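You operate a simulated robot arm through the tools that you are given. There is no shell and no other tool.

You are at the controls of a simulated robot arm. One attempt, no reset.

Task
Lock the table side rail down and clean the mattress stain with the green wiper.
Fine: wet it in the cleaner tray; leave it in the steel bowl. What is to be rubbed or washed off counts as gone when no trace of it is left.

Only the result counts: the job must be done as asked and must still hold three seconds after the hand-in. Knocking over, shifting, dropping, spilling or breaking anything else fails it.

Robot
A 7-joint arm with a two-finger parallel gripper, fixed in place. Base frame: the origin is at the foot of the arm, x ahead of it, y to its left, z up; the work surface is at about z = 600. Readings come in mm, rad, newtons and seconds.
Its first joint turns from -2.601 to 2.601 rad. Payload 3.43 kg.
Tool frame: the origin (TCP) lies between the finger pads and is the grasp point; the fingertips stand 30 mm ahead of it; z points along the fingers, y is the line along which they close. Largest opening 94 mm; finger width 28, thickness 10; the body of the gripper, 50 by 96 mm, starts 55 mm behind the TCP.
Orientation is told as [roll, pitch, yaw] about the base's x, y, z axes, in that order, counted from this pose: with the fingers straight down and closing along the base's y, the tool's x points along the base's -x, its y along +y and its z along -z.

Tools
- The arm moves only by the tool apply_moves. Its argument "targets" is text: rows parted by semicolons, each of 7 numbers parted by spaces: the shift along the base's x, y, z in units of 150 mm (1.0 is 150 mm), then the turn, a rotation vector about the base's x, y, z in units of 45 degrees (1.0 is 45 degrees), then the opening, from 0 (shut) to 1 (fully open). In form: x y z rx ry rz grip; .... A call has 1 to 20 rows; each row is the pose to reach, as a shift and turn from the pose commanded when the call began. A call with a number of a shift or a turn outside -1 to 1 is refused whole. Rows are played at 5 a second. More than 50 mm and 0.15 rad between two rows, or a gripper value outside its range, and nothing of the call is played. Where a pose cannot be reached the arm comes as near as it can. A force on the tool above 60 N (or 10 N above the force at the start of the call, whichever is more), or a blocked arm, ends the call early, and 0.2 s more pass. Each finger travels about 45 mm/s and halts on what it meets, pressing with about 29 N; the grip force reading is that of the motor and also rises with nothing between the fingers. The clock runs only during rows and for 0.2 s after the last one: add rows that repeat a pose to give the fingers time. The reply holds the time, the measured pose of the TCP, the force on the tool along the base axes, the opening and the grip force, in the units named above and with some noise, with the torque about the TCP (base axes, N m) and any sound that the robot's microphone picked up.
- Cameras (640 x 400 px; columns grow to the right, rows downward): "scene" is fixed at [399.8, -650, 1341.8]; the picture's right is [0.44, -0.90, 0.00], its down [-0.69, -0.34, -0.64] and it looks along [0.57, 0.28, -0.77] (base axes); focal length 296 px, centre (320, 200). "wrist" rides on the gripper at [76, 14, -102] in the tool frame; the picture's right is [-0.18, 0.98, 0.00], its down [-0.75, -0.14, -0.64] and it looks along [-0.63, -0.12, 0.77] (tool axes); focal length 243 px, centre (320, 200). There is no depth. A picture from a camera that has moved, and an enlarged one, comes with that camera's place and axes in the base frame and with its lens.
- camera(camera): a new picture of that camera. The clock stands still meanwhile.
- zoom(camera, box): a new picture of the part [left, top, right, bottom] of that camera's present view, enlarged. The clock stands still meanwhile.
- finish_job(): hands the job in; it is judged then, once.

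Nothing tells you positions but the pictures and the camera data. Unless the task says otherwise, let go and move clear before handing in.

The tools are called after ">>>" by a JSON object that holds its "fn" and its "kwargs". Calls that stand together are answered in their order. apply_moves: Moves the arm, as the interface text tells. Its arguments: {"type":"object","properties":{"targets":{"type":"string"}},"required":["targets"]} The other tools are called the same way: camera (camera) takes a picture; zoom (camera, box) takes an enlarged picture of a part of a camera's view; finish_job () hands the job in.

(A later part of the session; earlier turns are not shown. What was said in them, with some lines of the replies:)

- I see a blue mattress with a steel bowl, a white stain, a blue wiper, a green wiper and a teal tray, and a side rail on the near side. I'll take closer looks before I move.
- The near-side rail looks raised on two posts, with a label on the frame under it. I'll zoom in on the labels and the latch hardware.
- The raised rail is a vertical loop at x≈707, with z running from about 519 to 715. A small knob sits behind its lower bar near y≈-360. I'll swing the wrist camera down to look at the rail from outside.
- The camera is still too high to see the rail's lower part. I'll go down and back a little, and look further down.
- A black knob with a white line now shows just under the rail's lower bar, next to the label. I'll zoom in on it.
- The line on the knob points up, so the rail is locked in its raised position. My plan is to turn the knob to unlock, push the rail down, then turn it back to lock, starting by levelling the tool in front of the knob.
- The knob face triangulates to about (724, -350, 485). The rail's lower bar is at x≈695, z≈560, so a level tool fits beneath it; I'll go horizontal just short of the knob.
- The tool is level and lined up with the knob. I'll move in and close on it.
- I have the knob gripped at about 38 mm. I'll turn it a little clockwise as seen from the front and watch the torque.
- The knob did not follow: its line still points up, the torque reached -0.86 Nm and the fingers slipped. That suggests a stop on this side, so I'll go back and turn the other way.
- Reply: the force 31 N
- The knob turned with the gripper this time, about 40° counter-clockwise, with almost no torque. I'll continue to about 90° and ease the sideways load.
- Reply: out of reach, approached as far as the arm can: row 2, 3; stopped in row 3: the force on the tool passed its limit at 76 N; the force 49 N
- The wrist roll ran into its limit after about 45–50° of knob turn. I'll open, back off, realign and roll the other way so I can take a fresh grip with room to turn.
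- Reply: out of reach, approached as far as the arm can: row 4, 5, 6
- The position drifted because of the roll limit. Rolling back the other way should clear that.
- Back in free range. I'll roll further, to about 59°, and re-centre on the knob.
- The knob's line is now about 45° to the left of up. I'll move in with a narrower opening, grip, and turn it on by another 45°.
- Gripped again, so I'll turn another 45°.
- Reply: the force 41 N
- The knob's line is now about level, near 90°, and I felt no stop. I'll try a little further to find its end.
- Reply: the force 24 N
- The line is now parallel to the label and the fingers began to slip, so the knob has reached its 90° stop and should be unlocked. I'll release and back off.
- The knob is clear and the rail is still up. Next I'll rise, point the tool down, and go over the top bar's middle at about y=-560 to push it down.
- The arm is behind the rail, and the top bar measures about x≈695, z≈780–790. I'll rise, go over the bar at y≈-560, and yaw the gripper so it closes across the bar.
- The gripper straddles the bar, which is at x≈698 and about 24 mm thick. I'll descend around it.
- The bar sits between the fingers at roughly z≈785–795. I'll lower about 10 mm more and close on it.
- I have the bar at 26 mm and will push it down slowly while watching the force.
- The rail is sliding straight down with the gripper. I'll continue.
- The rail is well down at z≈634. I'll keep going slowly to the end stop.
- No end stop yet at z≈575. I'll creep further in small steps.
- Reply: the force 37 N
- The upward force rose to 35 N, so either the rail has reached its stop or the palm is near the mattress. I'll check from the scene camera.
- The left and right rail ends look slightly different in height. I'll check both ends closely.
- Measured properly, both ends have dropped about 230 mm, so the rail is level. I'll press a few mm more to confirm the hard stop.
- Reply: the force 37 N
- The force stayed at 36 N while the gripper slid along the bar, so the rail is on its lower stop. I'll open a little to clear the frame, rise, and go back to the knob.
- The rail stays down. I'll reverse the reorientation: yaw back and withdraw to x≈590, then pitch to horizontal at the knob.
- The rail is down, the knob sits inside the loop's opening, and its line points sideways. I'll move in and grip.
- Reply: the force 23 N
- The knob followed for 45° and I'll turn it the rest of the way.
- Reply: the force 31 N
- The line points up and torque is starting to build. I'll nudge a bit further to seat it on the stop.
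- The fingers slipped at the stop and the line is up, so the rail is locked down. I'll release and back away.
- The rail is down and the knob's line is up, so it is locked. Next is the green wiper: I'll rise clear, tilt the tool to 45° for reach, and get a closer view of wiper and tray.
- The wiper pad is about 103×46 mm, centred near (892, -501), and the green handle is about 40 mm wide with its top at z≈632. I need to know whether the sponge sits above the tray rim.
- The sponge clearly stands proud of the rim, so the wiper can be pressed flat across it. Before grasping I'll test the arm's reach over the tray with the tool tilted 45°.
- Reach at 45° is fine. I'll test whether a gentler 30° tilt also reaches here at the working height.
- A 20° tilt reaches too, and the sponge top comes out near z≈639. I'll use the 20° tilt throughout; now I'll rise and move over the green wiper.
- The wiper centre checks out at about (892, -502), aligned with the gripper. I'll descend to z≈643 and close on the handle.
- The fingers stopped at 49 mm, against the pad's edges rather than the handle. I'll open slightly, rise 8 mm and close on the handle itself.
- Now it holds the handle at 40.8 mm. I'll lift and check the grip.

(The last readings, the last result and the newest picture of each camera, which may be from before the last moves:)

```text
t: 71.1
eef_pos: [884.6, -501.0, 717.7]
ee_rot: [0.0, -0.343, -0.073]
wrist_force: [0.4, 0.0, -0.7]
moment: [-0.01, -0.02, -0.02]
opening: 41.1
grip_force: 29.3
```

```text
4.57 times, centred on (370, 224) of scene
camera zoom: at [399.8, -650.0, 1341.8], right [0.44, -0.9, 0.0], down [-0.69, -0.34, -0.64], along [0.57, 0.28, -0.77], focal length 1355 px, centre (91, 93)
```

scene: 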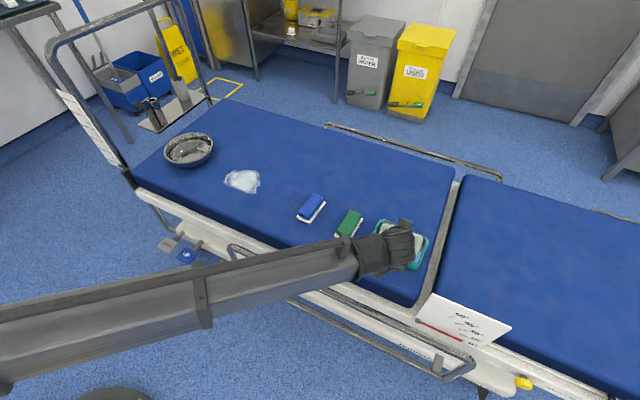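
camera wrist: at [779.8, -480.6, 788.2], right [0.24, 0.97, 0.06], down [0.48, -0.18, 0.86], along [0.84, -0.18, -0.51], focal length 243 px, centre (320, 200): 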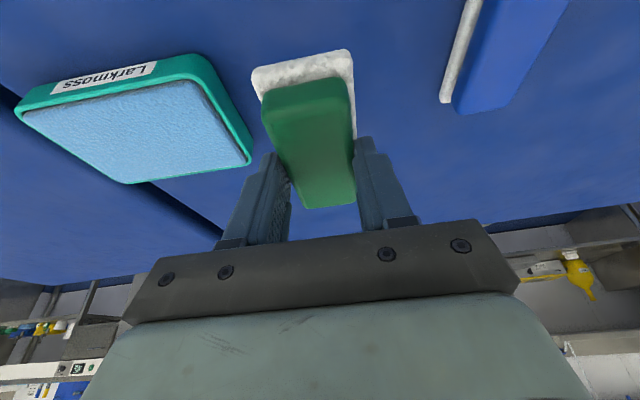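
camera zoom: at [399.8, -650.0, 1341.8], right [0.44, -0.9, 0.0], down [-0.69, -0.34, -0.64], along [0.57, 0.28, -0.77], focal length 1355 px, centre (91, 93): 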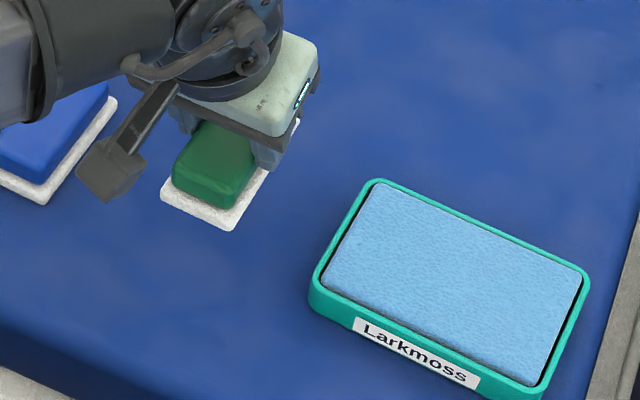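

The wiper is held level. I'll carry it over the tray.

>>> {"fn": "apply_moves", "kwargs": {"targets": "0 -0.2 0.05 0 0 0 0.2; 0 -0.4 0.05 0 0 0 0.2; 0 -0.6 0.05 0 0 0 0.2; 0 -0.8 0.05 0 0 0 0.2; 0 -1 0.05 0 0 0 0.2; 0 -1 0 0 0 0 0.2; 0 -1 0 0 0 0 0.2"}}

>>> {"fn": "camera", "kwargs": {"camera": "wrist"}}

>>> {"fn": "zoom", "kwargs": {"camera": "scene", "box": [340, 190, 460, 275]}}

```text
t: 72.7
eef_pos: [883.7, -652.6, 717.7]
ee_rot: [0.0, -0.343, -0.072]
wrist_force: [-0.3, 0.6, -1.0]
moment: [-0.02, -0.02, 0.01]
opening: 40.9
grip_force: 29.0
```

```text
taken
camera wrist: at [779.5, -630.5, 788.0], right [0.24, 0.97, 0.06], down [0.48, -0.18, 0.86], along [0.84, -0.18, -0.51], focal length 243 px, centre (320, 200)
```

wrist: 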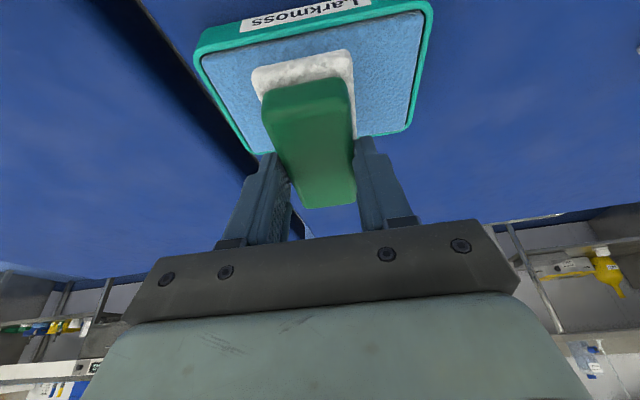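

```text
4.71 times, centred on (400, 232) of scene
camera zoom: at [399.8, -650.0, 1341.8], right [0.44, -0.9, 0.0], down [-0.69, -0.34, -0.64], along [0.57, 0.28, -0.77], focal length 1395 px, centre (-56, 47)
```

zoom: 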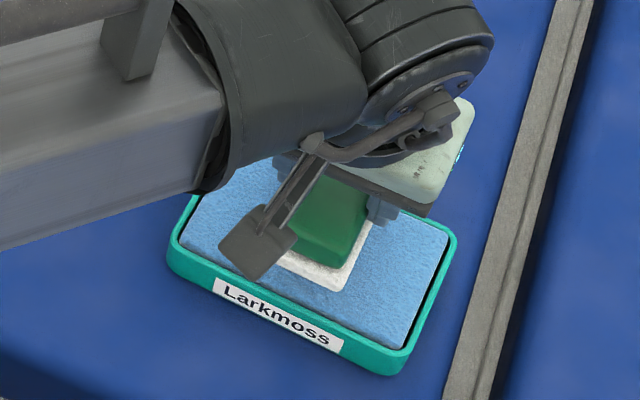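

The wiper is over the sponge, and I'll descend gently until it touches.

>>> {"fn": "apply_moves", "kwargs": {"targets": "0 0 -0.07 0 0 0 0.2; 0 0 -0.13 0 0 0 0.2; 0 0 -0.16 0 0 0 0.2; 0 0 -0.18 0 0 0 0.2; 0 0 -0.18 0 0 0 0.2"}}

>>> {"fn": "camera", "kwargs": {"camera": "wrist"}}

```text
t: 73.9
eef_pos: [884.1, -652.7, 690.0]
ee_rot: [0.0, -0.344, -0.071]
wrist_force: [-0.2, -0.2, 0.0]
moment: [0.03, 0.02, 0.01]
opening: 41.1
grip_force: 28.6
```

```text
taken
camera wrist: at [779.9, -630.0, 761.3], right [0.24, 0.97, 0.06], down [0.48, -0.18, 0.86], along [0.84, -0.18, -0.51], focal length 243 px, centre (320, 200)
```

wrist: 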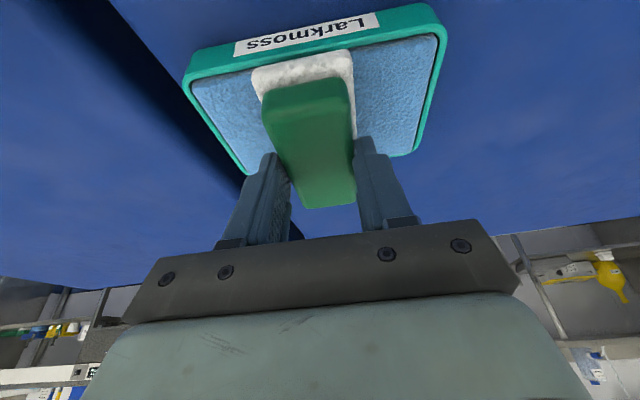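

Still no contact at z=690. I'll creep down in 2 mm steps.

>>> {"fn": "apply_moves", "kwargs": {"targets": "0 0 -0.013 0 0 0 0.2; 0 0 -0.027 0 0 0 0.2; 0 0 -0.04 0 0 0 0.2; 0 0 -0.053 0 0 0 0.2"}}

```text
t: 74.9
eef_pos: [883.4, -652.1, 683.6]
ee_rot: [-0.003, -0.344, -0.073]
wrist_force: [-1.1, 0.7, 11.0]
moment: [0.1, 0.33, 0.03]
opening: 41.0
grip_force: 28.8
```

Contact at 11 N. I'll press slightly more, hold for a moment, then lift.

>>> {"fn": "apply_moves", "kwargs": {"targets": "0 0 -0.008 0 0 0 0.2; 0 0 -0.008 0 0 0 0.2; 0 0 -0.008 0 0 0 0.2; 0 0 -0.008 0 0 0 0.2"}}

>>> {"fn": "camera", "kwargs": {"camera": "wrist"}}

>>> {"fn": "zoom", "kwargs": {"camera": "scene", "box": [340, 190, 460, 275]}}

```text
t: 75.9
eef_pos: [882.5, -652.3, 682.4]
ee_rot: [-0.004, -0.346, -0.071]
wrist_force: [0.5, -0.4, 25.5]
moment: [-0.07, -0.27, -0.01]
opening: 41.1
grip_force: 29.4
```

```text
taken
camera wrist: at [779.6, -630.2, 753.3], right [0.24, 0.97, 0.06], down [0.48, -0.17, 0.86], along [0.84, -0.18, -0.51], focal length 243 px, centre (320, 200)
```

wrist: 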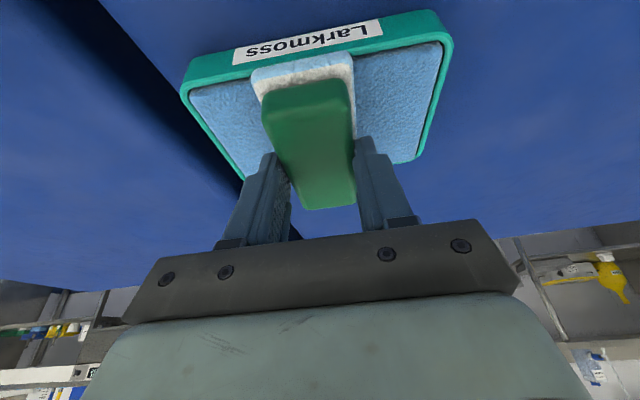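

```text
4.71 times, centred on (400, 232) of scene
camera zoom: at [399.8, -650.0, 1341.8], right [0.44, -0.9, 0.0], down [-0.69, -0.34, -0.64], along [0.57, 0.28, -0.77], focal length 1395 px, centre (-56, 47)
```

zoom: 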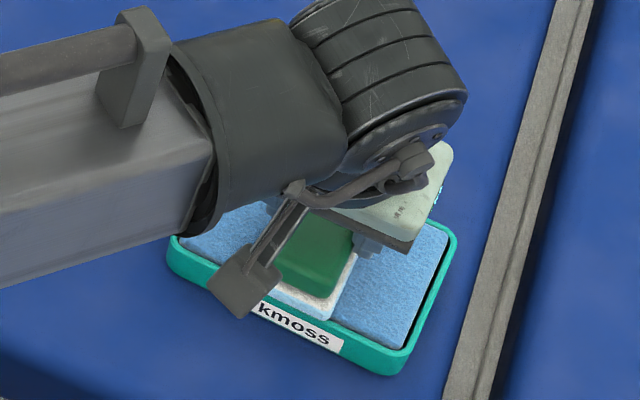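

The lower edge of the pad has turned light blue, so it is wet. I'll lift gently and carry it over to the stain.

>>> {"fn": "apply_moves", "kwargs": {"targets": "0 0 0.05 0 0 0 0.2; 0 0 0.15 0 0 0 0.2; 0 0 0.35 0 0 0 0.2; 0 0 0.55 0 0 0 0.2; 0 0 0.55 0 0 0 0.2"}}

>>> {"fn": "zoom", "kwargs": {"camera": "scene", "box": [340, 180, 460, 275]}}

>>> {"fn": "zoom", "kwargs": {"camera": "wrist", "box": [224, 30, 416, 230]}}

```text
t: 77.1
eef_pos: [884.8, -651.8, 763.5]
ee_rot: [-0.001, -0.341, -0.073]
wrist_force: [0.1, 0.2, -0.9]
moment: [0.02, 0.0, 0.0]
opening: 41.2
grip_force: 29.3
```

```text
4.21 times, centred on (400, 228) of scene
camera zoom: at [399.8, -650.0, 1341.8], right [0.44, -0.9, 0.0], down [-0.69, -0.34, -0.64], along [0.57, 0.28, -0.77], focal length 1248 px, centre (-17, 84)
```

zoom: 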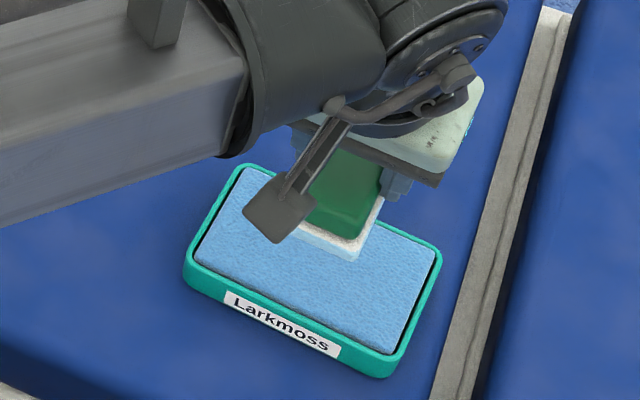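

```text
2.00 times, centred on (320, 130) of wrist
camera zoom: at [780.2, -629.9, 833.6], right [0.24, 0.97, 0.06], down [0.48, -0.18, 0.86], along [0.84, -0.18, -0.51], focal length 485 px, centre (320, 340)
```

zoom: 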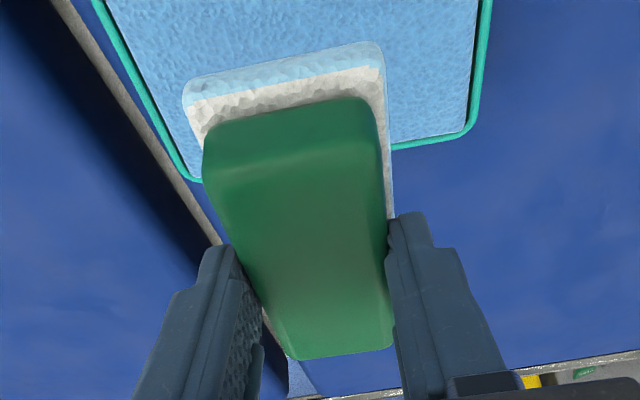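

The pad stays wet and the tray hasn't moved. Now I'll carry it to the stain, starting beyond its near end at about y≈-210.

>>> {"fn": "apply_moves", "kwargs": {"targets": "0 0.25 0 0 0 0 0.2; 0.03 0.5 0 0 0 0 0.2; 0.06 0.75 0 0 0 0 0.2; 0.09 1 0 0 0 0 0.2"}}

>>> {"fn": "apply_moves", "kwargs": {"targets": "0 0.25 0 0 0 0 0.2; 0 0.5 0 0 0 0 0.2; 0.02 0.75 0 0 0 0 0.2; 0.04 1 0 0 0 0 0.2"}}

>>> {"fn": "apply_moves", "kwargs": {"targets": "0 0.25 -0.1 0 0 0 0.2; 0 0.5 -0.2 0 0 0 0.2; 0 0.75 -0.3 0 0 0 0.2; 0 0.95 -0.4 0 0 0 0.2; 0 0.95 -0.4 0 0 0 0.2"}}

>>> {"fn": "camera", "kwargs": {"camera": "wrist"}}

>>> {"fn": "camera", "kwargs": {"camera": "scene"}}

```text
t: 78.1
eef_pos: [898.4, -501.0, 763.4]
ee_rot: [0.001, -0.346, -0.072]
wrist_force: [-0.1, -0.5, -0.6]
moment: [-0.03, 0.03, 0.0]
opening: 40.8
grip_force: 29.0
```

```text
t: 79.1
eef_pos: [904.1, -351.6, 764.1]
ee_rot: [-0.002, -0.344, -0.071]
wrist_force: [-0.5, 0.5, 0.1]
moment: [-0.02, -0.02, 0.03]
opening: 40.8
grip_force: 29.3
```

```text
t: 80.3
eef_pos: [902.5, -208.0, 703.9]
ee_rot: [-0.001, -0.344, -0.071]
wrist_force: [-0.8, -0.5, -0.9]
moment: [0.0, 0.01, -0.02]
opening: 40.9
grip_force: 28.8
```

```text
taken
camera wrist: at [798.3, -186.9, 774.1], right [0.24, 0.97, 0.06], down [0.48, -0.18, 0.86], along [0.84, -0.18, -0.51], focal length 243 px, centre (320, 200)
```

wrist: 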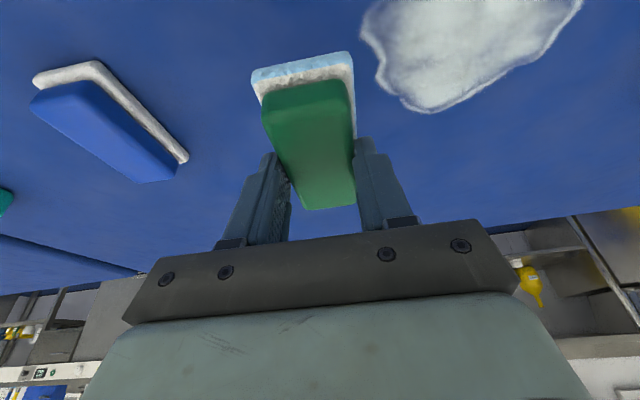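

```text
taken
```

scene: 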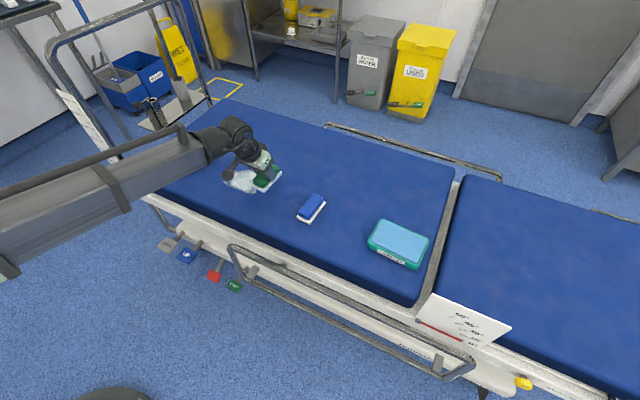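

The stain spans roughly x 868–970 and y -178 to -40, so I'll use several strokes along y at different x offsets. First I lower to the mattress beside the stain.

>>> {"fn": "apply_moves", "kwargs": {"targets": "0 0 -0.15 0 0 0 0.2; 0 0 -0.27 0 0 0 0.2; 0 0 -0.32 0 0 0 0.2; 0 0 -0.345 0 0 0 0.2; 0 0 -0.36 0 0 0 0.2"}}

```text
t: 81.5
eef_pos: [902.5, -209.2, 649.0]
ee_rot: [0.0, -0.344, -0.072]
wrist_force: [0.0, 1.0, -0.5]
moment: [-0.01, -0.03, 0.01]
opening: 40.9
grip_force: 29.4
```

>>> {"fn": "apply_moves", "kwargs": {"targets": "0 0 -0.01 0 0 0 0.2; 0 0 -0.02 0 0 0 0.2; 0 0 -0.03 0 0 0 0.2; 0 0 -0.04 0 0 0 0.2"}}

>>> {"fn": "camera", "kwargs": {"camera": "wrist"}}

```text
t: 82.5
eef_pos: [903.8, -209.2, 643.5]
ee_rot: [0.0, -0.345, -0.071]
wrist_force: [-0.9, 1.1, 25.5]
moment: [0.02, -0.2, 0.0]
opening: 41.4
grip_force: 29.7
```

```text
taken
camera wrist: at [799.0, -187.8, 715.1], right [0.24, 0.97, 0.06], down [0.48, -0.18, 0.86], along [0.84, -0.18, -0.51], focal length 243 px, centre (320, 200)
```

wrist: 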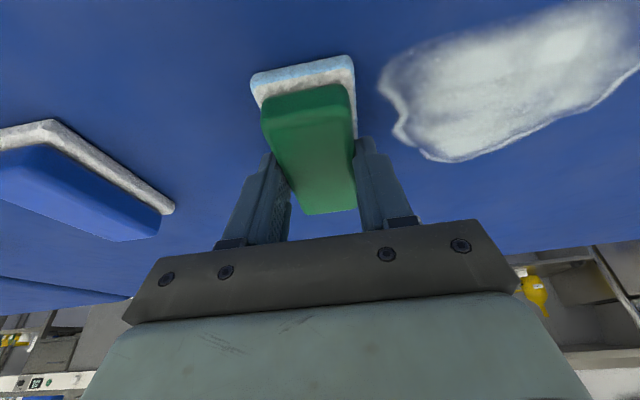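

In contact at 25 N. I'll ease slightly and make the first stroke across the stain.

>>> {"fn": "apply_moves", "kwargs": {"targets": "0 0.08 0.006 0 0 0 0.2; 0 0.16 0.006 0 0 0 0.2; 0 0.24 0.006 0 0 0 0.2; 0 0.32 0.006 0 0 0 0.2; 0 0.4 0.006 0 0 0 0.2; 0 0.48 0.006 0 0 0 0.2; 0 0.56 0.006 0 0 0 0.2; 0 0.64 0.006 0 0 0 0.2; 0 0.72 0.006 0 0 0 0.2; 0 0.8 0.006 0 0 0 0.2; 0 0.88 0.006 0 0 0 0.2; 0 0.96 0.006 0 0 0 0.2; 0 1 0.006 0 0 0 0.2"}}

>>> {"fn": "camera", "kwargs": {"camera": "wrist"}}

>>> {"fn": "zoom", "kwargs": {"camera": "scene", "box": [180, 120, 340, 220]}}

```text
t: 85.3
eef_pos: [904.6, -59.5, 645.1]
ee_rot: [-0.003, -0.344, -0.071]
wrist_force: [0.8, -0.9, 3.1]
moment: [-0.01, 0.14, 0.01]
opening: 41.0
grip_force: 28.7
```

```text
taken
camera wrist: at [799.4, -37.9, 715.4], right [0.24, 0.97, 0.06], down [0.48, -0.18, 0.86], along [0.84, -0.18, -0.51], focal length 243 px, centre (320, 200)
```

wrist: 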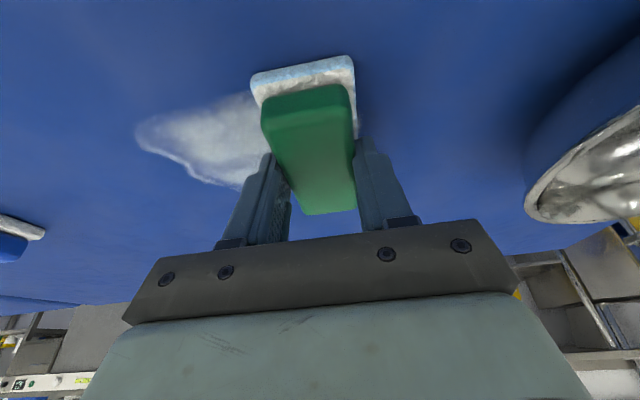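

```text
4.00 times, centred on (260, 170) of scene
camera zoom: at [399.8, -650.0, 1341.8], right [0.44, -0.9, 0.0], down [-0.69, -0.34, -0.64], along [0.57, 0.28, -0.77], focal length 1186 px, centre (560, 320)
```

zoom: 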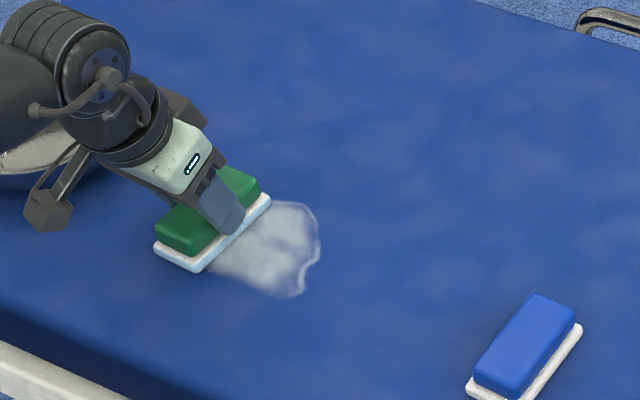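

The stain has faded, but contact got light at 3 N. I'll press 1 mm lower, extend the stroke, then come back shifted in x.

>>> {"fn": "apply_moves", "kwargs": {"targets": "0 0.05 -0.006 0 0 0 0.2; 0 0.12 -0.008 0 0 0 0.2; 0 0.2 -0.008 0 0 0 0.2; 0 0.28 -0.008 0 0 0 0.2; 0.05 0.28 -0.008 0 0 0 0.2; 0.09 0.28 -0.008 0 0 0 0.2; 0.09 0.2 -0.008 0 0 0 0.2; 0.09 0.12 -0.008 0 0 0 0.2; 0.09 0.04 -0.008 0 0 0 0.2; 0.09 -0.04 -0.008 0 0 0 0.2; 0.09 -0.12 -0.008 0 0 0 0.2; 0.09 -0.2 -0.008 0 0 0 0.2; 0.09 -0.28 -0.008 0 0 0 0.2; 0.09 -0.36 -0.008 0 0 0 0.2; 0.09 -0.44 -0.008 0 0 0 0.2; 0.09 -0.52 -0.008 0 0 0 0.2; 0.09 -0.6 -0.008 0 0 0 0.2; 0.09 -0.68 -0.008 0 0 0 0.2; 0.09 -0.76 -0.008 0 0 0 0.2; 0.09 -0.84 -0.008 0 0 0 0.2"}}

>>> {"fn": "camera", "kwargs": {"camera": "wrist"}}

>>> {"fn": "zoom", "kwargs": {"camera": "scene", "box": [180, 120, 340, 220]}}

```text
t: 89.5
eef_pos: [917.9, -184.7, 645.2]
ee_rot: [0.001, -0.345, -0.071]
wrist_force: [-0.6, 10.7, 32.8]
moment: [0.29, 0.03, -0.04]
opening: 40.9
grip_force: 29.0
```

```text
taken
camera wrist: at [812.4, -163.8, 714.8], right [0.24, 0.97, 0.06], down [0.48, -0.18, 0.86], along [0.84, -0.18, -0.51], focal length 243 px, centre (320, 200)
```

wrist: 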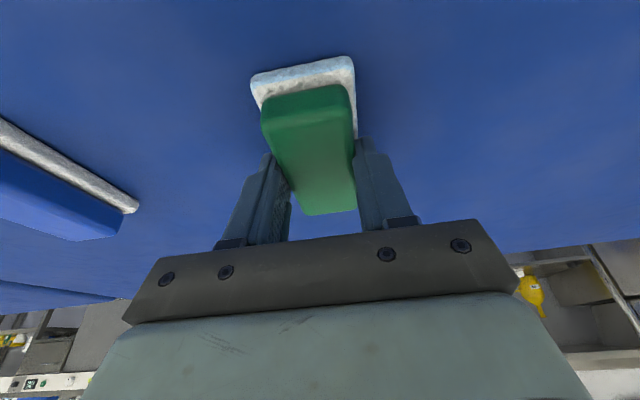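

```text
4.00 times, centred on (260, 170) of scene
camera zoom: at [399.8, -650.0, 1341.8], right [0.44, -0.9, 0.0], down [-0.69, -0.34, -0.64], along [0.57, 0.28, -0.77], focal length 1186 px, centre (560, 320)
```

zoom: 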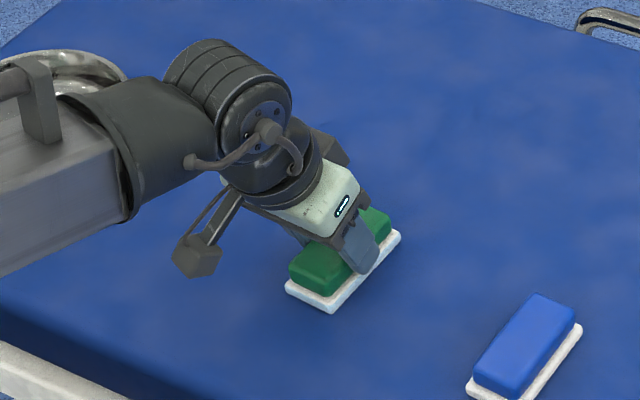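

The stain looks gone. To leave no faint trace, I'll make another pass shifted toward the near side.

>>> {"fn": "apply_moves", "kwargs": {"targets": "-0.08 -0.08 0.003 0 0 0 0.2; -0.17 -0.1 0.003 0 0 0 0.2; -0.17 -0.02 0.003 0 0 0 0.2; -0.17 0.06 0.003 0 0 0 0.2; -0.17 0.14 0.003 0 0 0 0.2; -0.17 0.22 0.003 0 0 0 0.2; -0.17 0.3 0.003 0 0 0 0.2; -0.17 0.38 0.003 0 0 0 0.2; -0.17 0.46 0.003 0 0 0 0.2; -0.17 0.54 0.003 0 0 0 0.2; -0.17 0.62 0.003 0 0 0 0.2; -0.17 0.7 0.003 0 0 0 0.2; -0.17 0.78 0.003 0 0 0 0.2; -0.17 0.86 0.003 0 0 0 0.2; -0.17 0.94 0.003 0 0 0 0.2; -0.17 1 0.003 0 0 0 0.2"}}

>>> {"fn": "apply_moves", "kwargs": {"targets": "0 0.07 -0.003 0 0 0 0.2; 0 0.14 -0.003 0 0 0 0.2; 0.08 0.14 -0.003 0 0 0 0.2; 0.08 0.06 -0.003 0 0 0 0.2; 0.08 -0.02 -0.003 0 0 0 0.2; 0.08 -0.1 -0.003 0 0 0 0.2; 0.08 -0.18 -0.003 0 0 0 0.2; 0.08 -0.26 -0.003 0 0 0 0.2; 0.08 -0.34 -0.003 0 0 0 0.2; 0.08 -0.42 -0.003 0 0 0 0.2; 0.08 -0.5 -0.003 0 0 0 0.2; 0.08 -0.58 -0.003 0 0 0 0.2; 0.08 -0.66 -0.003 0 0 0 0.2; 0.08 -0.74 -0.003 0 0 0 0.2; 0.08 -0.82 -0.003 0 0 0 0.2; 0.08 -0.9 -0.003 0 0 0 0.2; 0.08 -1 -0.003 0 0 0 0.2"}}

```text
t: 92.9
eef_pos: [891.2, -36.8, 644.5]
ee_rot: [0.001, -0.343, -0.072]
wrist_force: [0.0, -5.1, 14.7]
moment: [-0.18, 0.04, 0.02]
opening: 41.0
grip_force: 29.1
```

```text
t: 96.5
eef_pos: [903.2, -185.5, 644.3]
ee_rot: [0.0, -0.345, -0.072]
wrist_force: [-0.1, 7.5, 23.9]
moment: [0.3, -0.02, -0.07]
opening: 41.0
grip_force: 28.7
```

I'll lift off and inspect the area.

>>> {"fn": "apply_moves", "kwargs": {"targets": "0 -0.1 0.1 0 0 0 0.2; 0 -0.2 0.35 0 0 0 0.2; 0 -0.3 0.6 0 0 0 0.2; 0 -0.4 0.85 0 0 0 0.2; 0 -0.4 1 0 0 0 0.2; 0 -0.4 1 0 0 0 0.2"}}

>>> {"fn": "zoom", "kwargs": {"camera": "scene", "box": [180, 130, 308, 210]}}

>>> {"fn": "camera", "kwargs": {"camera": "wrist"}}

>>> {"fn": "camera", "kwargs": {"camera": "scene"}}

```text
t: 97.9
eef_pos: [905.2, -245.9, 794.3]
ee_rot: [0.0, -0.344, -0.071]
wrist_force: [0.3, 0.9, -0.5]
moment: [0.02, 0.01, 0.0]
opening: 41.1
grip_force: 29.5
```

```text
5.00 times, centred on (244, 170) of scene
camera zoom: at [399.8, -650.0, 1341.8], right [0.44, -0.9, 0.0], down [-0.69, -0.34, -0.64], along [0.57, 0.28, -0.77], focal length 1482 px, centre (700, 350)
```

zoom: 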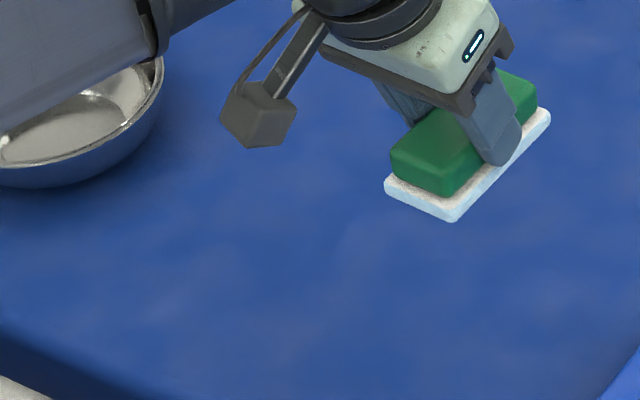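

```text
taken
camera wrist: at [800.3, -223.6, 864.2], right [0.24, 0.97, 0.06], down [0.48, -0.18, 0.86], along [0.84, -0.18, -0.51], focal length 243 px, centre (320, 200)
```

wrist: 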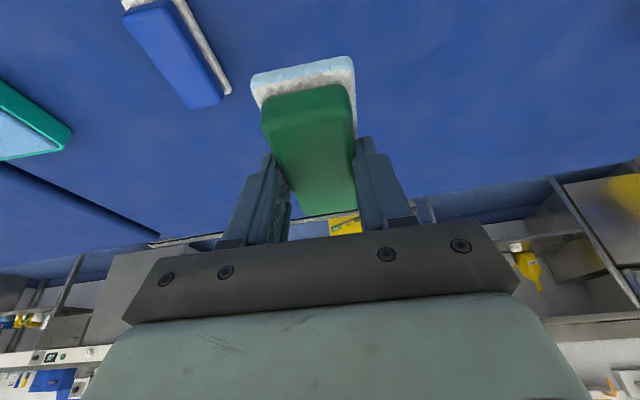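

```text
taken
```

scene: 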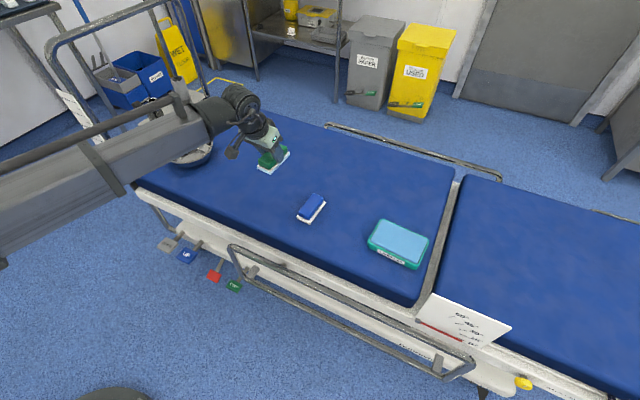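

No trace of the stain shows. Next I'll bring the wiper toward the bowl and locate the bowl with the wrist camera.

>>> {"fn": "apply_moves", "kwargs": {"targets": "-0.1 0.25 0.08 0 0 0 0.2; -0.2 0.5 0.15 0 0 0 0.2; -0.3 0.75 0.2 0 0 0 0.2; -0.4 1 0.2 0 0 0 0.2"}}

>>> {"fn": "apply_moves", "kwargs": {"targets": "-0.1 0.25 0 0 0 0 0.2; -0.2 0.5 0 0 0 0 0.2; -0.3 0.75 0 0 0 0 0.2; -0.4 1 0 0 0 0 0.2; -0.4 1 0 0 0 0 0.2"}}

>>> {"fn": "camera", "kwargs": {"camera": "wrist"}}

>>> {"fn": "camera", "kwargs": {"camera": "scene"}}

```text
t: 98.9
eef_pos: [843.9, -94.9, 821.3]
ee_rot: [0.0, -0.345, -0.071]
wrist_force: [-0.4, 1.0, -0.6]
moment: [0.0, -0.01, -0.02]
opening: 41.1
grip_force: 28.8
```

```text
t: 100.1
eef_pos: [782.7, 54.4, 824.5]
ee_rot: [-0.001, -0.344, -0.072]
wrist_force: [0.1, 0.0, -0.6]
moment: [0.0, -0.03, -0.03]
opening: 40.7
grip_force: 28.8
```

```text
taken
camera wrist: at [678.1, 76.7, 895.2], right [0.24, 0.97, 0.06], down [0.48, -0.18, 0.86], along [0.84, -0.18, -0.51], focal length 243 px, centre (320, 200)
```

wrist: 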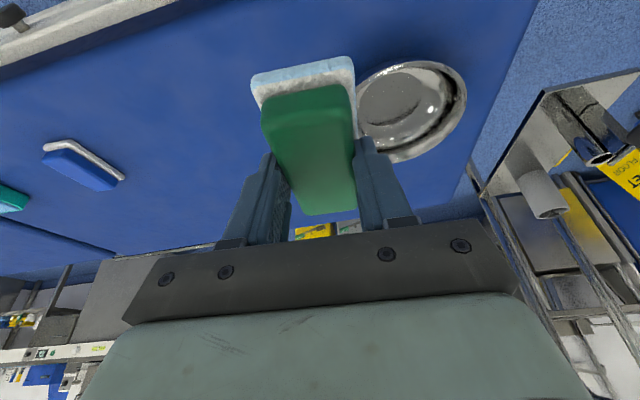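

```text
taken
```

scene: 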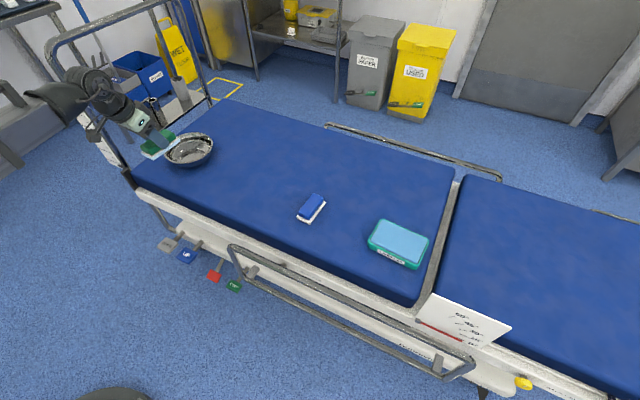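

>>> {"fn": "zoom", "kwargs": {"camera": "wrist", "box": [340, 50, 484, 170]}}

>>> {"fn": "zoom", "kwargs": {"camera": "scene", "box": [130, 115, 258, 195]}}

>>> {"fn": "zoom", "kwargs": {"camera": "scene", "box": [200, 150, 296, 210]}}

```text
3.33 times, centred on (412, 110) of wrist
camera zoom: at [678.1, 76.7, 895.2], right [0.24, 0.97, 0.06], down [0.48, -0.18, 0.86], along [0.84, -0.18, -0.51], focal length 809 px, centre (13, 500)
```

zoom: 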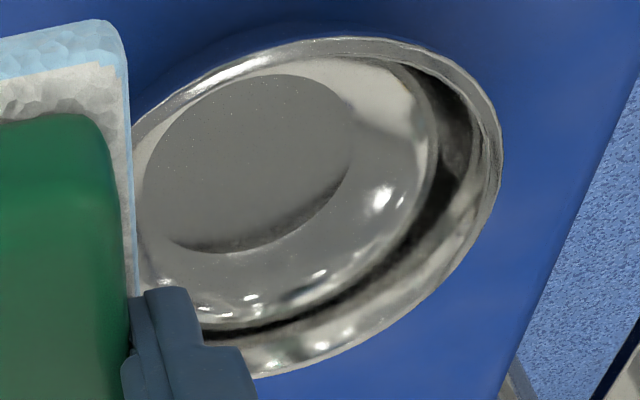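

```text
5.00 times, centred on (194, 155) of scene
camera zoom: at [399.8, -650.0, 1341.8], right [0.44, -0.9, 0.0], down [-0.69, -0.34, -0.64], along [0.57, 0.28, -0.77], focal length 1482 px, centre (950, 425)
```

zoom: 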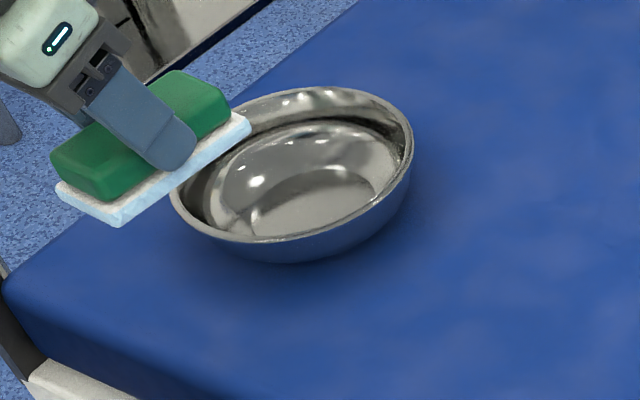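

```text
6.67 times, centred on (248, 180) of scene
camera zoom: at [399.8, -650.0, 1341.8], right [0.44, -0.9, 0.0], down [-0.69, -0.34, -0.64], along [0.57, 0.28, -0.77], focal length 1976 px, centre (800, 333)
```

zoom: 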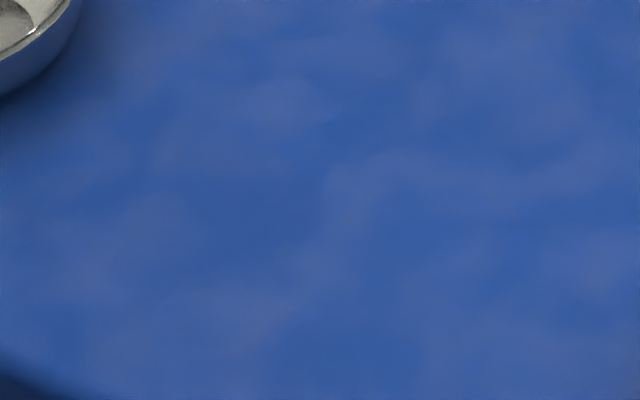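

The mattress is clean. The bowl's centre comes out near (925, 137), with rim z≈642 and inner radius ≈80 mm, so I'll hover over it and check.

>>> {"fn": "apply_moves", "kwargs": {"targets": "0.22 0.14 0 0 0 0 0.2; 0.45 0.28 0 0 0 0 0.2; 0.67 0.41 -0.05 0 0 0 0.2; 0.89 0.55 -0.15 0 0 0 0.2; 0.89 0.55 -0.4 0 0 0 0.2; 0.89 0.55 -0.4 0 0 0 0.2"}}

>>> {"fn": "camera", "kwargs": {"camera": "wrist"}}

>>> {"fn": "zoom", "kwargs": {"camera": "scene", "box": [130, 100, 258, 195]}}

```text
t: 101.5
eef_pos: [918.3, 136.3, 761.9]
ee_rot: [-0.001, -0.343, -0.072]
wrist_force: [-0.5, -0.6, -1.0]
moment: [0.0, 0.03, 0.01]
opening: 40.9
grip_force: 28.7
```

```text
taken
camera wrist: at [812.8, 158.7, 832.9], right [0.24, 0.97, 0.06], down [0.48, -0.18, 0.86], along [0.84, -0.18, -0.51], focal length 243 px, centre (320, 200)
```

wrist: 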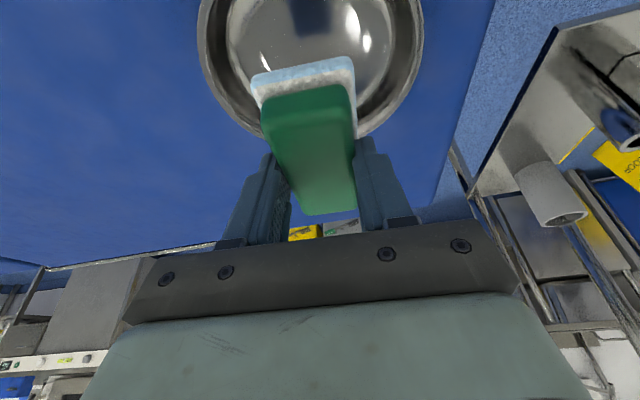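

```text
4.21 times, centred on (194, 148) of scene
camera zoom: at [399.8, -650.0, 1341.8], right [0.44, -0.9, 0.0], down [-0.69, -0.34, -0.64], along [0.57, 0.28, -0.77], focal length 1248 px, centre (850, 421)
```

zoom: 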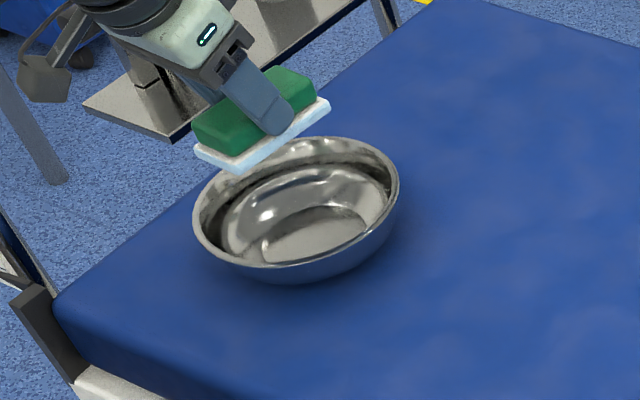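

The rim points fit a circle centred at about (931, 136) with radius 86, so I'm nearly centred. I'll descend into the bowl.

>>> {"fn": "apply_moves", "kwargs": {"targets": "0.025 0 -0.15 0 0 0 0.2; 0.025 0 -0.3 0 0 0 0.2; 0.025 0 -0.45 0 0 0 0.2; 0.025 0 -0.58 0 0 0 0.2; 0.025 0 -0.58 0 0 0 0.2"}}

>>> {"fn": "camera", "kwargs": {"camera": "wrist"}}

>>> {"fn": "zoom", "kwargs": {"camera": "scene", "box": [130, 100, 258, 195]}}

```text
t: 102.7
eef_pos: [921.3, 136.9, 677.5]
ee_rot: [-0.001, -0.344, -0.072]
wrist_force: [-0.2, -0.3, -0.5]
moment: [-0.02, -0.02, 0.01]
opening: 40.9
grip_force: 28.8
```

```text
taken
camera wrist: at [816.9, 158.8, 747.0], right [0.24, 0.97, 0.06], down [0.48, -0.18, 0.86], along [0.84, -0.18, -0.51], focal length 243 px, centre (320, 200)
```

wrist: 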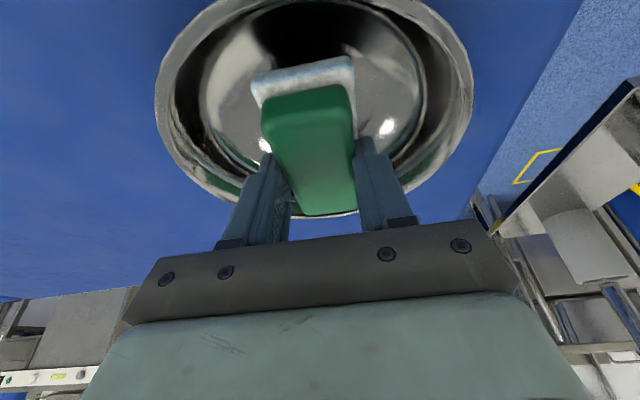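

```text
4.21 times, centred on (194, 148) of scene
camera zoom: at [399.8, -650.0, 1341.8], right [0.44, -0.9, 0.0], down [-0.69, -0.34, -0.64], along [0.57, 0.28, -0.77], focal length 1248 px, centre (850, 421)
```

zoom: 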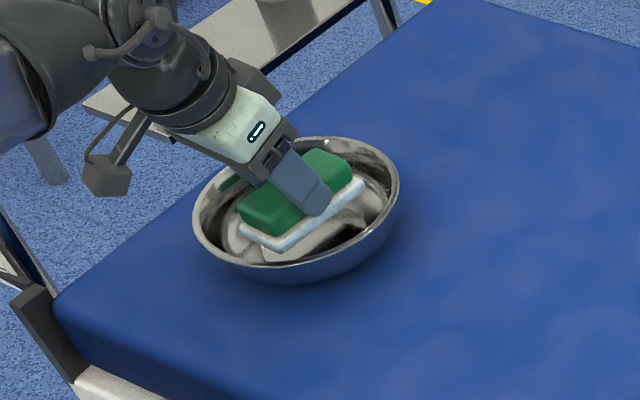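

Well centred, so I'll creep down until it touches.

>>> {"fn": "apply_moves", "kwargs": {"targets": "0 0 -0.02 0 0 0 0.2; 0 0 -0.04 0 0 0 0.2; 0 0 -0.06 0 0 0 0.2; 0 0 -0.075 0 0 0 0.2; 0 0 -0.09 0 0 0 0.2"}}

```text
t: 103.9
eef_pos: [921.2, 137.1, 662.8]
ee_rot: [-0.001, -0.342, -0.07]
wrist_force: [0.2, 1.3, 0.1]
moment: [-0.01, 0.0, -0.01]
opening: 41.1
grip_force: 29.6
```

>>> {"fn": "apply_moves", "kwargs": {"targets": "0 0 -0.01 0 0 0 0.2; 0 0 -0.02 0 0 0 0.2; 0 0 -0.03 0 0 0 0.2; 0 0 -0.04 0 0 0 0.2"}}

```text
t: 104.9
eef_pos: [922.0, 137.0, 658.5]
ee_rot: [0.0, -0.343, -0.071]
wrist_force: [-1.4, 1.1, 10.7]
moment: [-0.22, -0.43, -0.05]
opening: 40.8
grip_force: 28.6
```

Contact at about 11 N. I'll ease up slightly, open, and rise straight out.

>>> {"fn": "apply_moves", "kwargs": {"targets": "0 0 0.004 0 0 0 0.2; 0 0 0.004 0 0 0 0.5; 0 0 0.004 0 0 0 0.62; 0 0 0.004 0 0 0 0.62; 0 0 0.004 0 0 0 0.62"}}

>>> {"fn": "camera", "kwargs": {"camera": "wrist"}}

>>> {"fn": "zoom", "kwargs": {"camera": "scene", "box": [130, 100, 258, 195]}}

```text
t: 106.1
eef_pos: [921.3, 136.6, 656.2]
ee_rot: [0.0, -0.344, -0.073]
wrist_force: [0.7, 0.0, -0.6]
moment: [-0.05, 0.02, 0.01]
opening: 58.4
grip_force: 0.1
```

```text
taken
camera wrist: at [816.5, 158.9, 728.1], right [0.24, 0.97, 0.06], down [0.48, -0.18, 0.86], along [0.84, -0.18, -0.51], focal length 243 px, centre (320, 200)
```

wrist: 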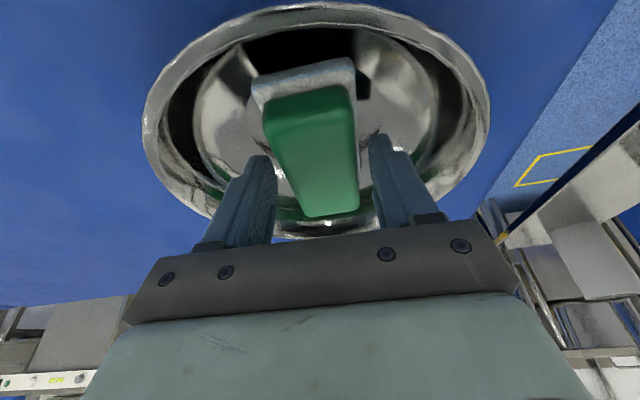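

```text
4.21 times, centred on (194, 148) of scene
camera zoom: at [399.8, -650.0, 1341.8], right [0.44, -0.9, 0.0], down [-0.69, -0.34, -0.64], along [0.57, 0.28, -0.77], focal length 1248 px, centre (850, 421)
```

zoom: 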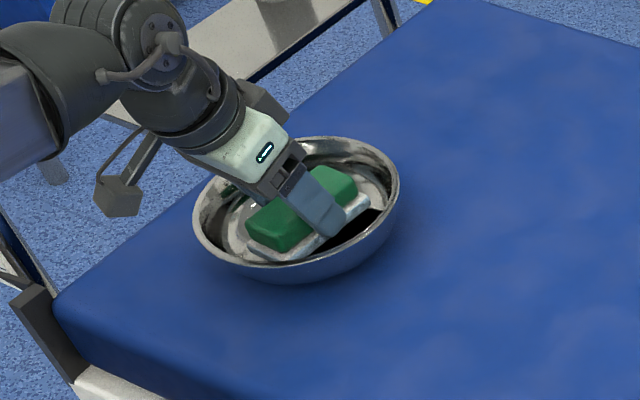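

The wiper is resting in the bowl and both fingers are clear of it. I'll rise along the tool's tilt and back away.

>>> {"fn": "apply_moves", "kwargs": {"targets": "-0.03 0 0.1 0 0 0 0.62; -0.08 0 0.25 0 0 0 0.62; -0.17 0 0.5 0 0 0 0.62; -0.25 0 0.75 0 0 0 0.62; -0.33 0 1 0 0 0 0.62; -0.33 0 1 0 0 0 0.62"}}

>>> {"fn": "apply_moves", "kwargs": {"targets": "-0.2 -0.15 0.2 0 0 0 0.62; -0.4 -0.3 0.4 0 0 0 0.62; -0.6 -0.4 0.6 0 0 0 0.62; -0.8 -0.5 0.8 0 0 0 0.62; -1 -0.6 0.9 0 0 0 0.62; -1 -0.6 0.9 0 0 0 0.62"}}

>>> {"fn": "camera", "kwargs": {"camera": "scene"}}

>>> {"fn": "camera", "kwargs": {"camera": "wrist"}}

>>> {"fn": "zoom", "kwargs": {"camera": "scene", "box": [140, 110, 300, 210]}}

>>> {"fn": "zoom", "kwargs": {"camera": "scene", "box": [220, 240, 300, 290]}}

```text
t: 107.5
eef_pos: [871.7, 137.0, 808.2]
ee_rot: [0.0, -0.342, -0.072]
wrist_force: [-0.4, -0.2, 0.0]
moment: [0.0, 0.01, -0.03]
opening: 58.4
grip_force: 0.1
```

```text
t: 108.9
eef_pos: [722.5, 48.2, 944.0]
ee_rot: [0.001, -0.343, -0.072]
wrist_force: [-1.4, -0.1, -1.0]
moment: [0.02, 0.01, -0.04]
opening: 58.2
grip_force: 0.1
```

```text
taken
```

scene: 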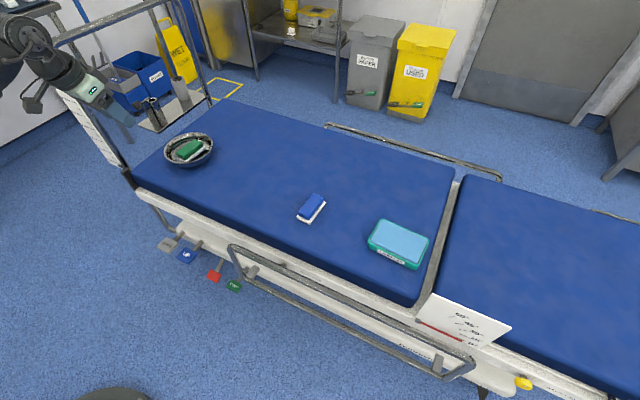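

```text
taken
camera wrist: at [617.5, 68.9, 1013.6], right [0.24, 0.97, 0.06], down [0.48, -0.18, 0.86], along [0.84, -0.18, -0.51], focal length 243 px, centre (320, 200)
```

wrist: 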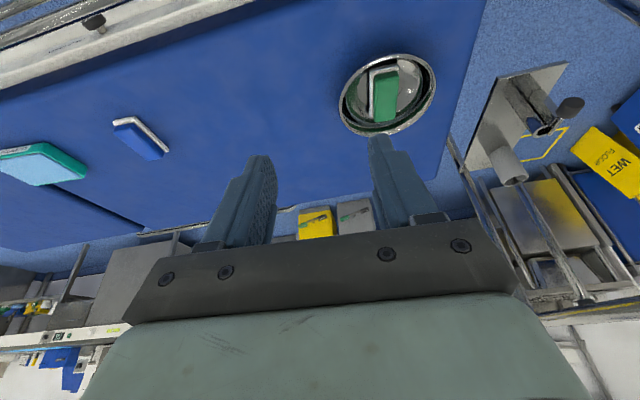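

```text
4.00 times, centred on (220, 160) of scene
camera zoom: at [399.8, -650.0, 1341.8], right [0.44, -0.9, 0.0], down [-0.69, -0.34, -0.64], along [0.57, 0.28, -0.77], focal length 1186 px, centre (720, 360)
```

zoom: 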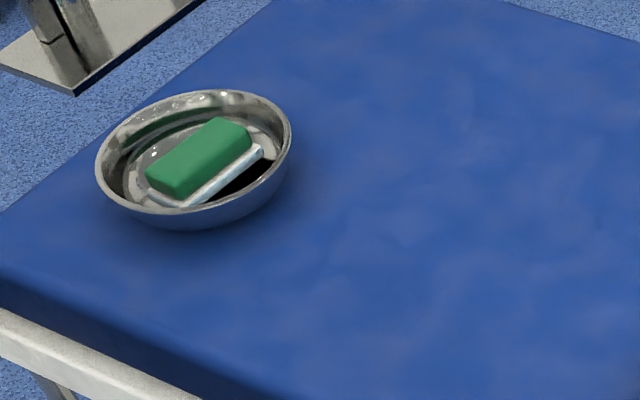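

```text
8.00 times, centred on (260, 265) of scene
camera zoom: at [399.8, -650.0, 1341.8], right [0.44, -0.9, 0.0], down [-0.69, -0.34, -0.64], along [0.57, 0.28, -0.77], focal length 2372 px, centre (800, -320)
```

zoom: 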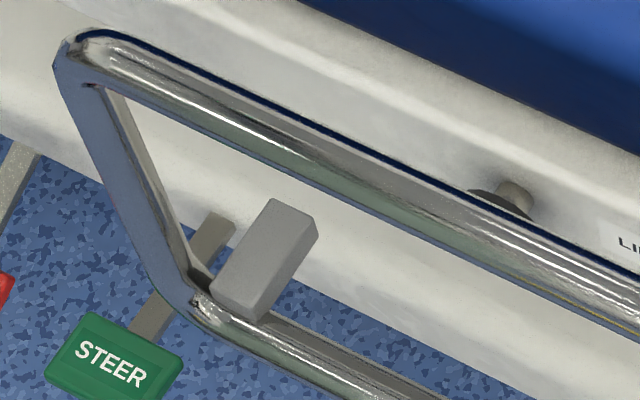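

The rail is down with the knob's line up, the stain is gone, and the green wiper is in the steel bowl. The bowl, the tray and the blue wiper look unmoved and the arm is clear, so I'm handing in.

>>> {"fn": "finish_job", "kwargs": {}}

```text
The job is handed in.
```

I've handed the job in: the side rail is locked down, the mattress stain is gone and the green wiper is in the steel bowl. I don't have the judge's result yet.

- **Rail:** I turned the black knob to unlock it and pushed the rail down about 225 mm until it stopped moving. I then turned the knob back against its stop with its line pointing up, next to the "LINE UP: LOCKED" label. I took the end of travel as the lower stop because the gripper began sliding along the bar at a steady 36 N. I did not try lifting the rail to test the lock.
- **Stain:** I wet the green wiper on the sponge in the "Larkmoss" tray and made four passes over the stain. Close-up pictures showed no trace left.
- **Other items:** The tray, the blue wiper and the bowl looked unmoved in the last pictures. The arm was open and clear when I handed in.
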